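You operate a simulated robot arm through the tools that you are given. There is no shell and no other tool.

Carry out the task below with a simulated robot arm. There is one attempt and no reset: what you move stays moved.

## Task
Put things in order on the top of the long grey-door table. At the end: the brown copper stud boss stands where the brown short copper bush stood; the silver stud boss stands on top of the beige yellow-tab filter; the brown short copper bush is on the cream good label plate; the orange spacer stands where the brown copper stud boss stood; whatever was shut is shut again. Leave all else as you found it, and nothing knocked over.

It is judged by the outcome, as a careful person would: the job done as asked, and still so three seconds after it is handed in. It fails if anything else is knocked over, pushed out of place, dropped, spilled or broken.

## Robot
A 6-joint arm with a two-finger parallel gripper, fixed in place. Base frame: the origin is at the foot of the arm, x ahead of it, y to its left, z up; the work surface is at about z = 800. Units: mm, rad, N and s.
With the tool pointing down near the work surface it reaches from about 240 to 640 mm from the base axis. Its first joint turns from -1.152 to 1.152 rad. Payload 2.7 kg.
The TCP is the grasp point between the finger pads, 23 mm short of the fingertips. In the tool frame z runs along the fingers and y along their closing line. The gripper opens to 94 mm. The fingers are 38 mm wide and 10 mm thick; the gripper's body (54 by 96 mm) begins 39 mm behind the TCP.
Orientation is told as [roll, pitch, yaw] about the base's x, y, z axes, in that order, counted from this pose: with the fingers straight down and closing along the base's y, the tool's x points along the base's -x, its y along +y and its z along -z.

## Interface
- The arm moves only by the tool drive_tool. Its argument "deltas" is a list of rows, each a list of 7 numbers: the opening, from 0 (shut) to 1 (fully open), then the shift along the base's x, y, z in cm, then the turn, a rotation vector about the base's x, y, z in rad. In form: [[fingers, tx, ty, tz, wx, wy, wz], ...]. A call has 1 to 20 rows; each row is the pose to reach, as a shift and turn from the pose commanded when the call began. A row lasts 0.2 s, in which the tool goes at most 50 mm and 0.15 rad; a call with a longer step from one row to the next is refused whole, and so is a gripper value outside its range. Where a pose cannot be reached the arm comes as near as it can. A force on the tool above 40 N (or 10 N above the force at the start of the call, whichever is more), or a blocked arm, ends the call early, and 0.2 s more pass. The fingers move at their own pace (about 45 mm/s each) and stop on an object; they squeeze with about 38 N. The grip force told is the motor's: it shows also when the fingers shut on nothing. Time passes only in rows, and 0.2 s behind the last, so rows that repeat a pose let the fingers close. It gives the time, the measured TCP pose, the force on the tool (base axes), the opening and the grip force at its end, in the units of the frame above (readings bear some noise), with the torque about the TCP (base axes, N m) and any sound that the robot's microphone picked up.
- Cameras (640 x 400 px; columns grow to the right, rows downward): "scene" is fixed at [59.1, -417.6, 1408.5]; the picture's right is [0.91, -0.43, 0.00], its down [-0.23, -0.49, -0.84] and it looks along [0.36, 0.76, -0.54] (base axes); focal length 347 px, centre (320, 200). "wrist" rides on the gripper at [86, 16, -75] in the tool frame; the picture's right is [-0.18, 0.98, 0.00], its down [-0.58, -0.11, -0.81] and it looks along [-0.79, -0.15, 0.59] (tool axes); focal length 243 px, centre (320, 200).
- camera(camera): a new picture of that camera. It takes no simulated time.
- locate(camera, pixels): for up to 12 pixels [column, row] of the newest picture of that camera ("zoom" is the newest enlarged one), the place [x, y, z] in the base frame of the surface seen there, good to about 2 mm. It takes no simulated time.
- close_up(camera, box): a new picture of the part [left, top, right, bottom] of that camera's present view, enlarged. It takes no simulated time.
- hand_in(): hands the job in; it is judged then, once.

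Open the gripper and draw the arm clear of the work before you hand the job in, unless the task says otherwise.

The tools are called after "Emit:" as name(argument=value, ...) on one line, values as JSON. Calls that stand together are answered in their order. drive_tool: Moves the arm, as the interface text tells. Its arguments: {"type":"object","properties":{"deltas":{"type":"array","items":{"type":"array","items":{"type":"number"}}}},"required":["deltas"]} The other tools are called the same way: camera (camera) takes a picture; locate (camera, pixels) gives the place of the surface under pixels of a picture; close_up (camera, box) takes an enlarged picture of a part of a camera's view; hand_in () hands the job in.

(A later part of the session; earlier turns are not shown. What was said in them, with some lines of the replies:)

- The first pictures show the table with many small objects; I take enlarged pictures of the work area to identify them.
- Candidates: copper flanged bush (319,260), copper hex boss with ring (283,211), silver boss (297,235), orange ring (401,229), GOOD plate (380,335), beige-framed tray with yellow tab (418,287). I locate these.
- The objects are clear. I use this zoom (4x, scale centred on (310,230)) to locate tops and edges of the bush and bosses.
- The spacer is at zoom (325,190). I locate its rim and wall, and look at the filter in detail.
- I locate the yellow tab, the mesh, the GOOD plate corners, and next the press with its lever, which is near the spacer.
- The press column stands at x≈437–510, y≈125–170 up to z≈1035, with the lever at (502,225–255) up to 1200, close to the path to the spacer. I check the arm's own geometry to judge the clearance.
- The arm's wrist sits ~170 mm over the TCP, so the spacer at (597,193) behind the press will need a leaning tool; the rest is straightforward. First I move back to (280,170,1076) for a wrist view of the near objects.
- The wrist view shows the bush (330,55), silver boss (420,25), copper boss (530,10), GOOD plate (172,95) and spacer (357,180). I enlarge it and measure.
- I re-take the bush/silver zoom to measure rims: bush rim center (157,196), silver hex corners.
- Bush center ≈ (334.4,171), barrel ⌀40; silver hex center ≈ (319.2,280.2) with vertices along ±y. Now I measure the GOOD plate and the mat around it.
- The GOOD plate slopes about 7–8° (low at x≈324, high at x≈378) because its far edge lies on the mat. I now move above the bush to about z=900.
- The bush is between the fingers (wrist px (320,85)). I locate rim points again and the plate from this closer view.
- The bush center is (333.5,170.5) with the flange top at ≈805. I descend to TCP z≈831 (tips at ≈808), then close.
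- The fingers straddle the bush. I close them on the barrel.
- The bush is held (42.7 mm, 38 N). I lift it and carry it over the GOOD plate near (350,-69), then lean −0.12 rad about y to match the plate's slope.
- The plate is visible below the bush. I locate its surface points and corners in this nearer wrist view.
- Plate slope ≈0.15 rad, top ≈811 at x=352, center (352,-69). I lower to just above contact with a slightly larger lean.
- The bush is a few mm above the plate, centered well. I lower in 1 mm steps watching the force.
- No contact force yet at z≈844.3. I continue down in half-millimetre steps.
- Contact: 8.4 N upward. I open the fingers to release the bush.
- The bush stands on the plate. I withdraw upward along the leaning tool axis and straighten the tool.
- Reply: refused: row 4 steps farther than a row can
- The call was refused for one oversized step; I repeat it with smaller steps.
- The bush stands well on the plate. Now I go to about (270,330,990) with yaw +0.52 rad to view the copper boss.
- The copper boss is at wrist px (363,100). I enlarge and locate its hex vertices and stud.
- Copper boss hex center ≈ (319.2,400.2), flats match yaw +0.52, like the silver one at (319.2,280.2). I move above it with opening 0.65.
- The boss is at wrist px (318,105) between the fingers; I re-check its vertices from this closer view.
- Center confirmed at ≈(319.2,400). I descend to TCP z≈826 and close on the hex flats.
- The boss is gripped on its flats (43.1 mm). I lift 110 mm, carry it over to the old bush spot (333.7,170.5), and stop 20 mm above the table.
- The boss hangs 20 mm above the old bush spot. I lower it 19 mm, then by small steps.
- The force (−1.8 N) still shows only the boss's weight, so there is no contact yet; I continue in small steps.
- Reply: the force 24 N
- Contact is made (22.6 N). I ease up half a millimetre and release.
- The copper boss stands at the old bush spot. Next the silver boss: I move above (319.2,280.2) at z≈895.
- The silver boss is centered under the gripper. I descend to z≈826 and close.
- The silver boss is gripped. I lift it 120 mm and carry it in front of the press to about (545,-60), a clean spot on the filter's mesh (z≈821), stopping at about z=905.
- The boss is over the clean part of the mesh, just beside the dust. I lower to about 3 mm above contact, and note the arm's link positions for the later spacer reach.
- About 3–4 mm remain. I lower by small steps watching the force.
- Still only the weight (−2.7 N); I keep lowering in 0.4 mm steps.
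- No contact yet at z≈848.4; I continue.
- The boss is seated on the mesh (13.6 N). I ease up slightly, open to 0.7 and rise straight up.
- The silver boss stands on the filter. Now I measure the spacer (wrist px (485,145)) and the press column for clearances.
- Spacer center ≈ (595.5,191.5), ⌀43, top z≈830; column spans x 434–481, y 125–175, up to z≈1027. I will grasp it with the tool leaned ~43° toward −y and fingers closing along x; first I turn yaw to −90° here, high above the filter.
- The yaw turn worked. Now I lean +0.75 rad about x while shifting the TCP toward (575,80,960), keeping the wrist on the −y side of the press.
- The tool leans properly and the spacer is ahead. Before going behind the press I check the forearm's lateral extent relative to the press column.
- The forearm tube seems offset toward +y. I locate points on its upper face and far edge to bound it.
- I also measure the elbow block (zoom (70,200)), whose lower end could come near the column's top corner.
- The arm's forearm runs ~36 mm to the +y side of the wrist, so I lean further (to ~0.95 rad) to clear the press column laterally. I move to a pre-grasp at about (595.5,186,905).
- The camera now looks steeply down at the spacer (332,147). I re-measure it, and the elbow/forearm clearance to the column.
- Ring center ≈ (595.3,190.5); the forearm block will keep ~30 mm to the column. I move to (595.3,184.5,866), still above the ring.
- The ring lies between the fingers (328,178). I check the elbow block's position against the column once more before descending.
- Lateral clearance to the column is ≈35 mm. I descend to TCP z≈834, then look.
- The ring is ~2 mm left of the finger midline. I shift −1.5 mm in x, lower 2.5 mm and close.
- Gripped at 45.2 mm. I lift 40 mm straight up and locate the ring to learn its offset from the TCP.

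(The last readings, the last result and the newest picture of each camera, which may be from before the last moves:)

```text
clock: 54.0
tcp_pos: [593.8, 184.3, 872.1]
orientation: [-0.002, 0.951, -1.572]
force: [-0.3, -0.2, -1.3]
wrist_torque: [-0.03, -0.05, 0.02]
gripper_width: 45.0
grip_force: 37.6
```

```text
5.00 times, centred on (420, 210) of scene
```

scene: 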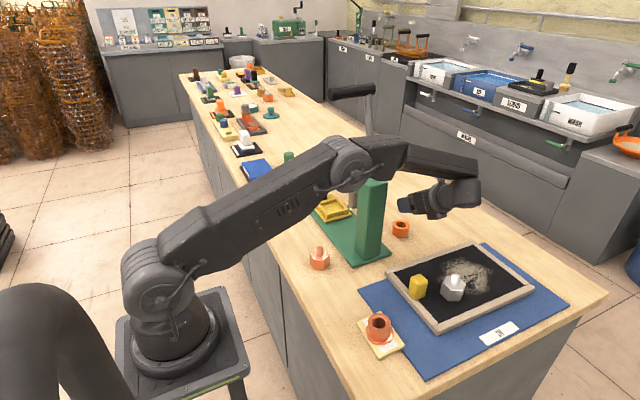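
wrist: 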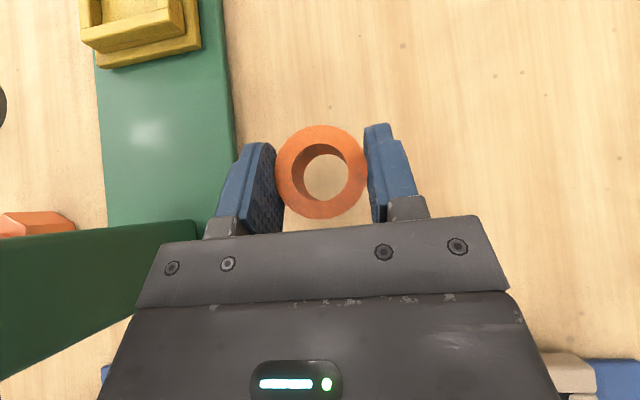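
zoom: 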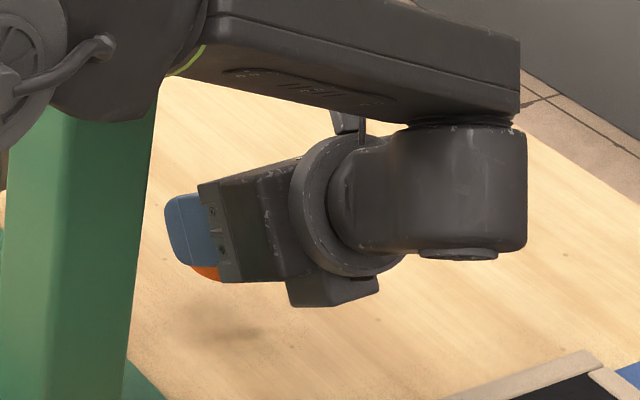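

The ring is held level with its center 6.5 mm in +y of the TCP. I back out to the −y side, rise to z≈960, and retract in x to about (330,60).

Emit:
drive_tool(deltas=[[0, -0.5, -3, 2, 0, 0, 0], [0, -1.2, -6.5, 4, 0, 0, 0], [0, -2.2, -9.5, 6.5, 0, 0, 0], [0, -3.4, -12.4, 8.8, 0, 0, 0], [0, -8, -12.4, 8.8, 0, 0, 0], [0, -12.5, -12.4, 8.8, 0, 0, 0], [0, -17, -12.4, 8.8, 0, 0, 0], [0, -21.5, -12.4, 8.8, 0, 0, 0], [0, -26.2, -12.4, 8.8, 0, 0, 0], [0, -26.2, -12.4, 8.8, 0, 0, 0]])

Emit:
camera(camera="scene")

Emit:
camera(camera="wrist")

```text
clock: 56.2
tcp_pos: [330.2, 59.7, 958.7]
orientation: [0.0, 0.95, -1.57]
force: [0.3, 0.0, -1.2]
wrist_torque: [0.03, 0.01, -0.04]
gripper_width: 45.0
grip_force: 38.3
```

```text
taken
```

scene: 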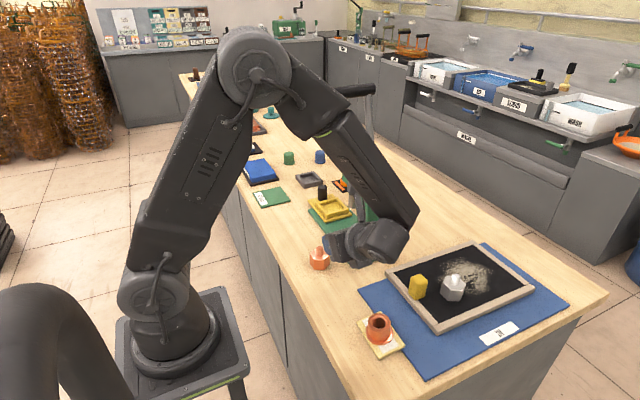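

```text
taken
```

wrist: 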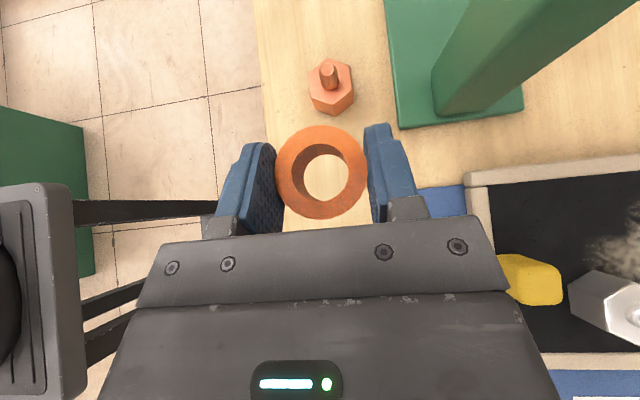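

Clear path. I move in +y to about (319,393), keeping z≈960 over the copper boss.

Emit:
drive_tool(deltas=[[0, -0.2, 4.5, 0, 0, 0, 0], [0, -0.4, 9, 0, 0, 0, 0], [0, -0.6, 13.5, 0, 0, 0, 0], [0, -0.8, 18, 0, 0, 0, 0], [0, -1.0, 22.5, 0, 0, 0, 0], [0, -1.1, 27, 0, 0, 0, 0], [0, -1.1, 31, 0, 0, 0, 0], [0, -1.1, 33.4, 0, 0, 0, 0], [0, -1.1, 33.4, 0, 0, 0, 0]])

Emit:
camera(camera="scene")

Emit:
camera(camera="wrist")

```text
clock: 58.2
tcp_pos: [320.9, 395.9, 959.3]
orientation: [-0.001, 0.952, -1.572]
force: [0.6, 0.8, -1.0]
wrist_torque: [-0.02, 0.03, 0.0]
gripper_width: 44.8
grip_force: 38.7
```

```text
taken
```

scene: 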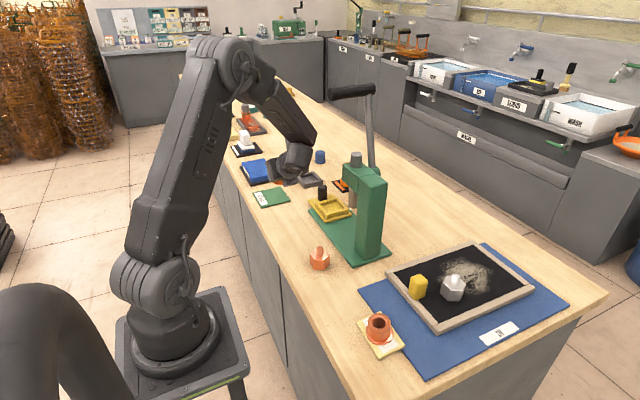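

```text
taken
```

wrist: 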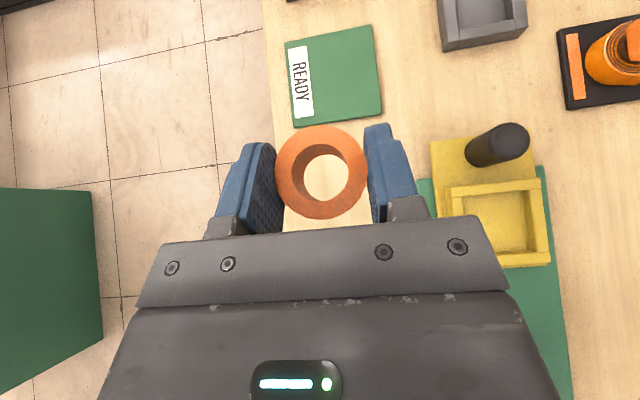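

I locate the held ring's rim and the READY plate's nearest edge to set the final place.

Emit:
locate(camera="wrist", pixels=[[280, 171], [363, 171], [321, 128], [321, 215], [292, 150], [352, 200], [296, 126], [380, 116], [286, 45], [372, 28]])

```text
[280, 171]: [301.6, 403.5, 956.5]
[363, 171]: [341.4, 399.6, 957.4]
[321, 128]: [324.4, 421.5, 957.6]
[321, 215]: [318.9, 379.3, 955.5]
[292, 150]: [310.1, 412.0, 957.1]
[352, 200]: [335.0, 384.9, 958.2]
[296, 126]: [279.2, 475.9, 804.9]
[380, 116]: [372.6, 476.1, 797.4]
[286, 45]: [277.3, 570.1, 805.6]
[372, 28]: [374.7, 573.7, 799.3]
```

Ring center now (321.5,400.5); the target is (319.2,400.2). I shift −2 mm in x and lower to ~5 mm above the table.

Emit:
drive_tool(deltas=[[0, -0.2, 0, -4, 0, 0, 0], [0, -0.22, 0, -8, 0, 0, 0], [0, -0.22, 0, -11, 0, 0, 0], [0, -0.22, 0, -12.2, 0, 0, 0], [0, -0.22, 0, -12.2, 0, 0, 0]])

Emit:
camera(camera="wrist")

Emit:
close_up(camera="scene", box=[230, 140, 350, 240])

Emit:
locate(camera="wrist", pixels=[[280, 171], [363, 171], [321, 128], [321, 215], [292, 150], [352, 200]])

```text
clock: 59.4
tcp_pos: [319.4, 396.1, 838.7]
orientation: [0.002, 0.951, -1.572]
force: [-0.6, -0.3, 0.1]
wrist_torque: [0.03, 0.0, 0.0]
gripper_width: 45.0
grip_force: 38.3
```

```text
taken
```

wrist: 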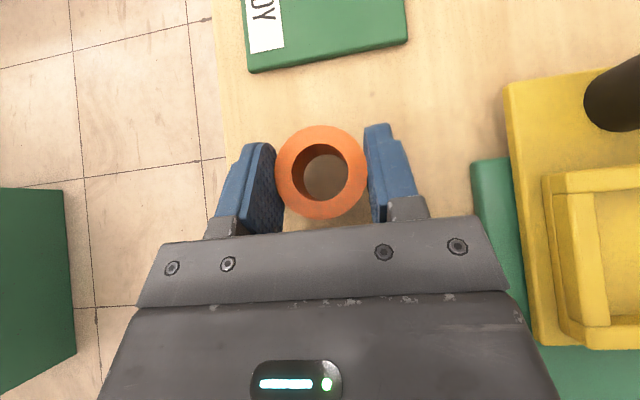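

```text
4.00 times, centred on (290, 190) of scene
```

zoom: 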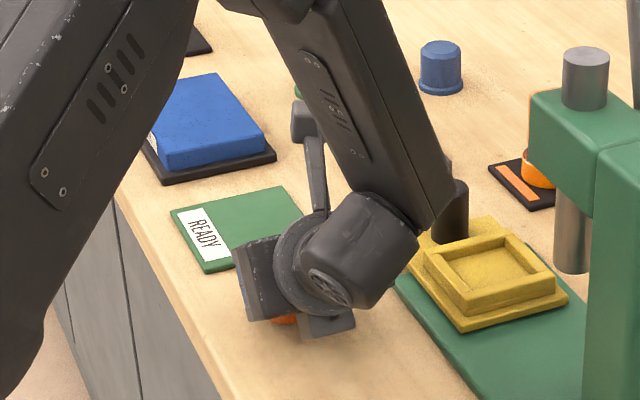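

```text
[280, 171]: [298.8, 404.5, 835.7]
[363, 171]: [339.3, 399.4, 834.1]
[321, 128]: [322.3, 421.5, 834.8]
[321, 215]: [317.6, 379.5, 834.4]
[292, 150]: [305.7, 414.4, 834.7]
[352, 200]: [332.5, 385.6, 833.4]
```

Ring center ≈(319.5,400.5), top at z≈834.7, so ~5 mm above the table. I lower in small steps.

Emit:
drive_tool(deltas=[[0, 0, 0, -0.2, 0, 0, 0], [0, 0, 0, -0.35, 0, 0, 0], [0, 0, 0, -0.35, 0, 0, 0]])

Emit:
drive_tool(deltas=[[0, 0, 0, -0.05, 0, 0, 0], [0, 0, 0, -0.1, 0, 0, 0], [0, 0, 0, -0.1, 0, 0, 0]])

Emit:
drive_tool(deltas=[[0, 0, 0, -0.05, 0, 0, 0], [0, 0, 0, -0.05, 0, 0, 0]])

```text
clock: 60.2
tcp_pos: [317.2, 393.6, 834.8]
orientation: [0.0, 0.952, -1.572]
force: [-0.4, 0.9, -0.4]
wrist_torque: [0.0, 0.02, -0.01]
gripper_width: 44.9
grip_force: 37.9
```

```text
clock: 61.0
tcp_pos: [318.6, 395.3, 833.3]
orientation: [0.0, 0.951, -1.572]
force: [-0.8, 0.0, -0.3]
wrist_torque: [-0.02, -0.02, -0.01]
gripper_width: 45.1
grip_force: 37.9
```

```text
clock: 61.6
tcp_pos: [318.6, 394.6, 831.2]
orientation: [0.0, 0.953, -1.573]
force: [-0.4, 0.5, -1.4]
wrist_torque: [-0.01, 0.0, -0.01]
gripper_width: 45.0
grip_force: 38.0
```

Not yet in contact; I continue in 0.4 mm steps.

Emit:
drive_tool(deltas=[[0, 0, 0, -0.04, 0, 0, 0], [0, 0, 0, -0.04, 0, 0, 0]])

Emit:
drive_tool(deltas=[[0, 0, 0, -0.04, 0, 0, 0], [0, 0, 0, -0.04, 0, 0, 0]])

Emit:
drive_tool(deltas=[[0, 0, 0, -0.03, 0, 0, 0], [0, 0, 0, -0.03, 0, 0, 0]])

```text
clock: 62.2
tcp_pos: [318.0, 396.5, 832.5]
orientation: [0.0, 0.952, -1.573]
force: [-0.8, -0.2, -1.1]
wrist_torque: [-0.02, 0.0, -0.01]
gripper_width: 45.1
grip_force: 37.8
```

```text
clock: 62.8
tcp_pos: [318.0, 394.5, 832.2]
orientation: [-0.001, 0.951, -1.574]
force: [-0.3, -0.3, -1.3]
wrist_torque: [-0.04, 0.01, 0.0]
gripper_width: 45.0
grip_force: 38.0
```

```text
clock: 63.4
tcp_pos: [318.5, 394.6, 831.4]
orientation: [-0.001, 0.952, -1.572]
force: [-0.6, -0.9, 1.8]
wrist_torque: [-0.03, -0.02, -0.01]
gripper_width: 44.8
grip_force: 38.4
```

First contact (+1.8 N). One more 0.3 mm step to seat it.

Emit:
drive_tool(deltas=[[0, 0, 0, -0.03, 0, 0, 0], [0, 0, 0, -0.03, 0, 0, 0]])

Emit:
camera(camera="wrist")

Emit:
locate(camera="wrist", pixels=[[280, 171], [363, 171], [321, 128], [321, 215], [292, 150], [352, 200]])

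```text
clock: 64.0
tcp_pos: [318.6, 395.6, 832.2]
orientation: [0.001, 0.954, -1.574]
force: [-2.4, -2.5, 7.0]
wrist_torque: [-0.16, 0.07, 0.0]
gripper_width: 44.9
grip_force: 37.9
```

```text
taken
```

wrist: 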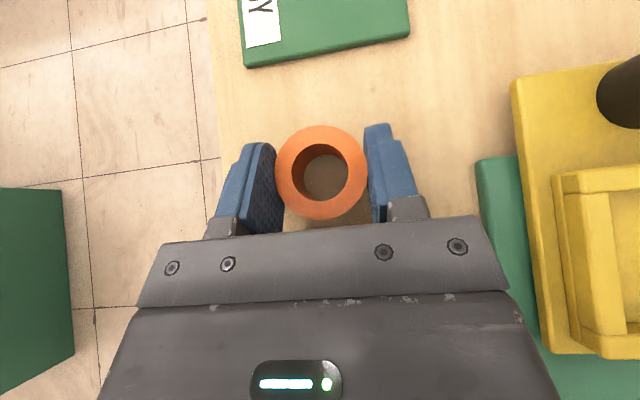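

```text
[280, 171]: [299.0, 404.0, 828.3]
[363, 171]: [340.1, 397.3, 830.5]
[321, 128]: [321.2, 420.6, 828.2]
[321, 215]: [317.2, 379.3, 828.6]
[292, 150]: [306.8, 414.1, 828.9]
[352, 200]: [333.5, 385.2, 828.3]
```

The spacer is seated at ≈(319.4,400). I open and rise straight up.

Emit:
drive_tool(deltas=[[0, 0, 0, 0.03, 0, 0, 0], [0.6, 0, 0, 0.03, 0, 0, 0], [0.7, 0, 0, 0.03, 0, 0, 0], [0.7, 0, 0, 0.03, 0, 0, 0], [0.7, 0, 0, 1.5, 0, 0, 0], [0.7, 0, 0, 4, 0, 0, 0], [0.7, 0, 0, 8, 0, 0, 0], [0.7, 0, 0, 12, 0, 0, 0], [0.7, 0, 0, 12, 0, 0, 0]])

Emit:
camera(camera="wrist")

Emit:
camera(camera="scene")

```text
clock: 66.0
tcp_pos: [317.3, 395.1, 951.2]
orientation: [0.0, 0.948, -1.572]
force: [-1.1, 0.8, -0.3]
wrist_torque: [-0.01, 0.0, -0.01]
gripper_width: 65.7
grip_force: 0.1
```

```text
taken
```

wrist: 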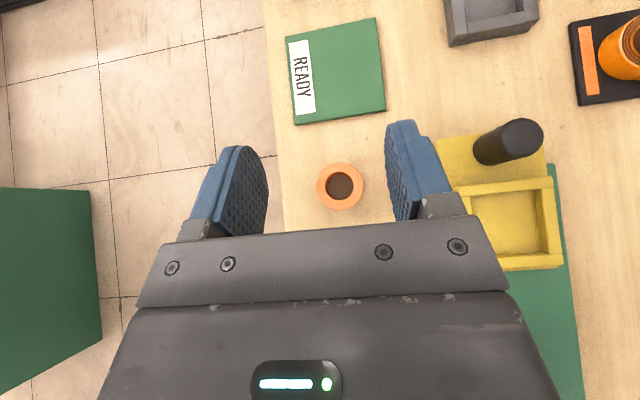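

```text
taken
```

scene: 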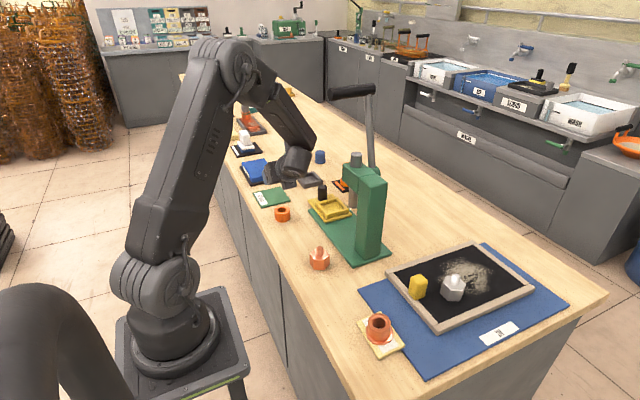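

The spacer stands at the old copper-boss spot. I rise and straighten the tool, withdrawing toward (300,260,1070).

Emit:
drive_tool(deltas=[[1, 0, -1, 2, 0, 0, 0], [1, 0, -2, 4, -0.14, 0, 0], [1, 0, -4, 6, -0.28, 0, 0], [1, -0.5, -6, 8, -0.42, 0, 0], [1, -1, -8, 10, -0.56, 0, 0], [1, -1.5, -10, 11, -0.7, 0, 0], [1, -2, -12, 12, -0.84, 0, 0], [1, -2, -13.5, 12, -0.95, 0, 0], [1, -2, -13.5, 12, -0.95, 0, 0]])

Emit:
camera(camera="scene")

Emit:
close_up(camera="scene", box=[230, 150, 430, 280])

Emit:
close_up(camera="scene", box=[340, 230, 580, 390])

```text
clock: 68.0
tcp_pos: [297.2, 259.4, 1071.8]
orientation: [0.002, -0.002, -1.572]
force: [-0.3, -0.7, 0.5]
wrist_torque: [0.02, -0.04, 0.02]
gripper_width: 93.9
grip_force: 0.0
```

```text
taken
```

scene: 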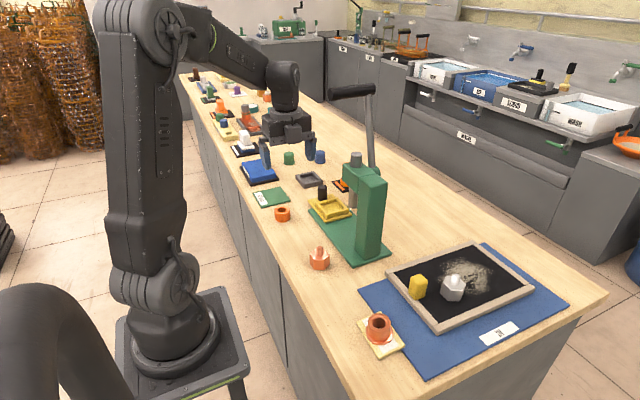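

```text
3.08 times, centred on (330, 215) of scene
```

zoom: 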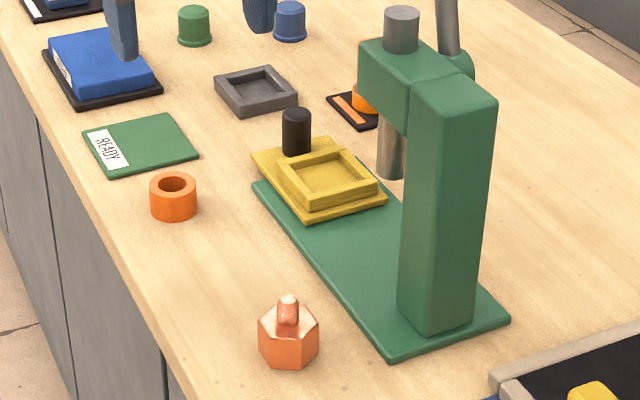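

```text
2.50 times, centred on (460, 310) of scene
```

zoom: 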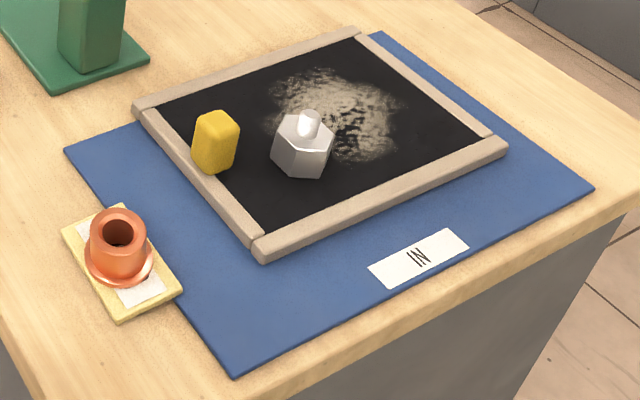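

Everything stands as asked. A last check of the copper boss and spacer positions before handing in.

Emit:
close_up(camera="scene", box=[260, 190, 360, 280])

Emit:
locate(camera="zoom", pixels=[[263, 248], [265, 268], [227, 275], [300, 275], [65, 95], [135, 95], [100, 85], [100, 115]])

```text
4.44 times, centred on (310, 235) of scene
```

zoom: 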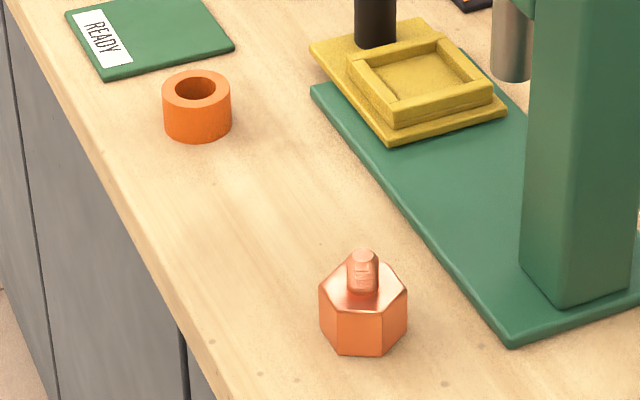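

```text
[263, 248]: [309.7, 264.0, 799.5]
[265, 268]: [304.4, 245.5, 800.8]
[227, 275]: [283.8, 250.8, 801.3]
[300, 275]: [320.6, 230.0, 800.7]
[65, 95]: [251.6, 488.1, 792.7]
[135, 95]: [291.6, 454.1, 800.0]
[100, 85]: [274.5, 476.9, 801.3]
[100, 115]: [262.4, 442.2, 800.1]
```

The boss is at zoom (362,305) and the spacer at (197,105); I locate those pixels.

Emit:
locate(camera="zoom", pixels=[[362, 258], [322, 290], [405, 295], [337, 310], [385, 310], [165, 90], [229, 92], [197, 73], [197, 107]])

```text
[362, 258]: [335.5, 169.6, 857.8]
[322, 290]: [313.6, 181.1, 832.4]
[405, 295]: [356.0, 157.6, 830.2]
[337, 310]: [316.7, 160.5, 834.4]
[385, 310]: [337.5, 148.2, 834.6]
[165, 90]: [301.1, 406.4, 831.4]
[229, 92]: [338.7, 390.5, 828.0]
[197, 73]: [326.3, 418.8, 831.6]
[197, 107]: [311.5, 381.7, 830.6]
```

The copper boss is centered at ≈(335,170) and the spacer at ≈(319.5,400), which match the targets. The gripper is open and clear of the work, so I hand in.

Emit:
hand_in()

```text
The job is handed in.
```

All four pieces are where you asked, and I handed the job in with the gripper open and clear of the table. Nothing was knocked over.

| Piece | Where it is now |
|---|---|
| Brown short copper bush | On the cream GOOD label plate |
| Brown copper stud boss | At the bush's old spot, about (335, 170) |
| Silver stud boss | Standing on the filter, about (545, −60), between the yellow tab and the dust patch |
| Orange spacer | At the copper stud boss's old spot, about (319, 400) |

- **Placement accuracy:** I measured the copper boss and the spacer again after releasing them. Both were within about 2 mm of their targets, which is as fine as the measurement goes. I checked the bush and the silver boss by picture only.
- **Sloping plate:** The GOOD plate slopes by about 8–9° because its far edge appears to rest on the blue mat. I tilted the bush to match when setting it down, and it was still standing firm in the last picture.
- **Which filter:** I took "beige yellow-tab filter" to be the beige-framed black tray with the yellow tab, lying on the blue mat labelled IN. It was the only match within the arm's reach.
- **Doors and lids:** Nothing had to be opened, so there was nothing to shut again.
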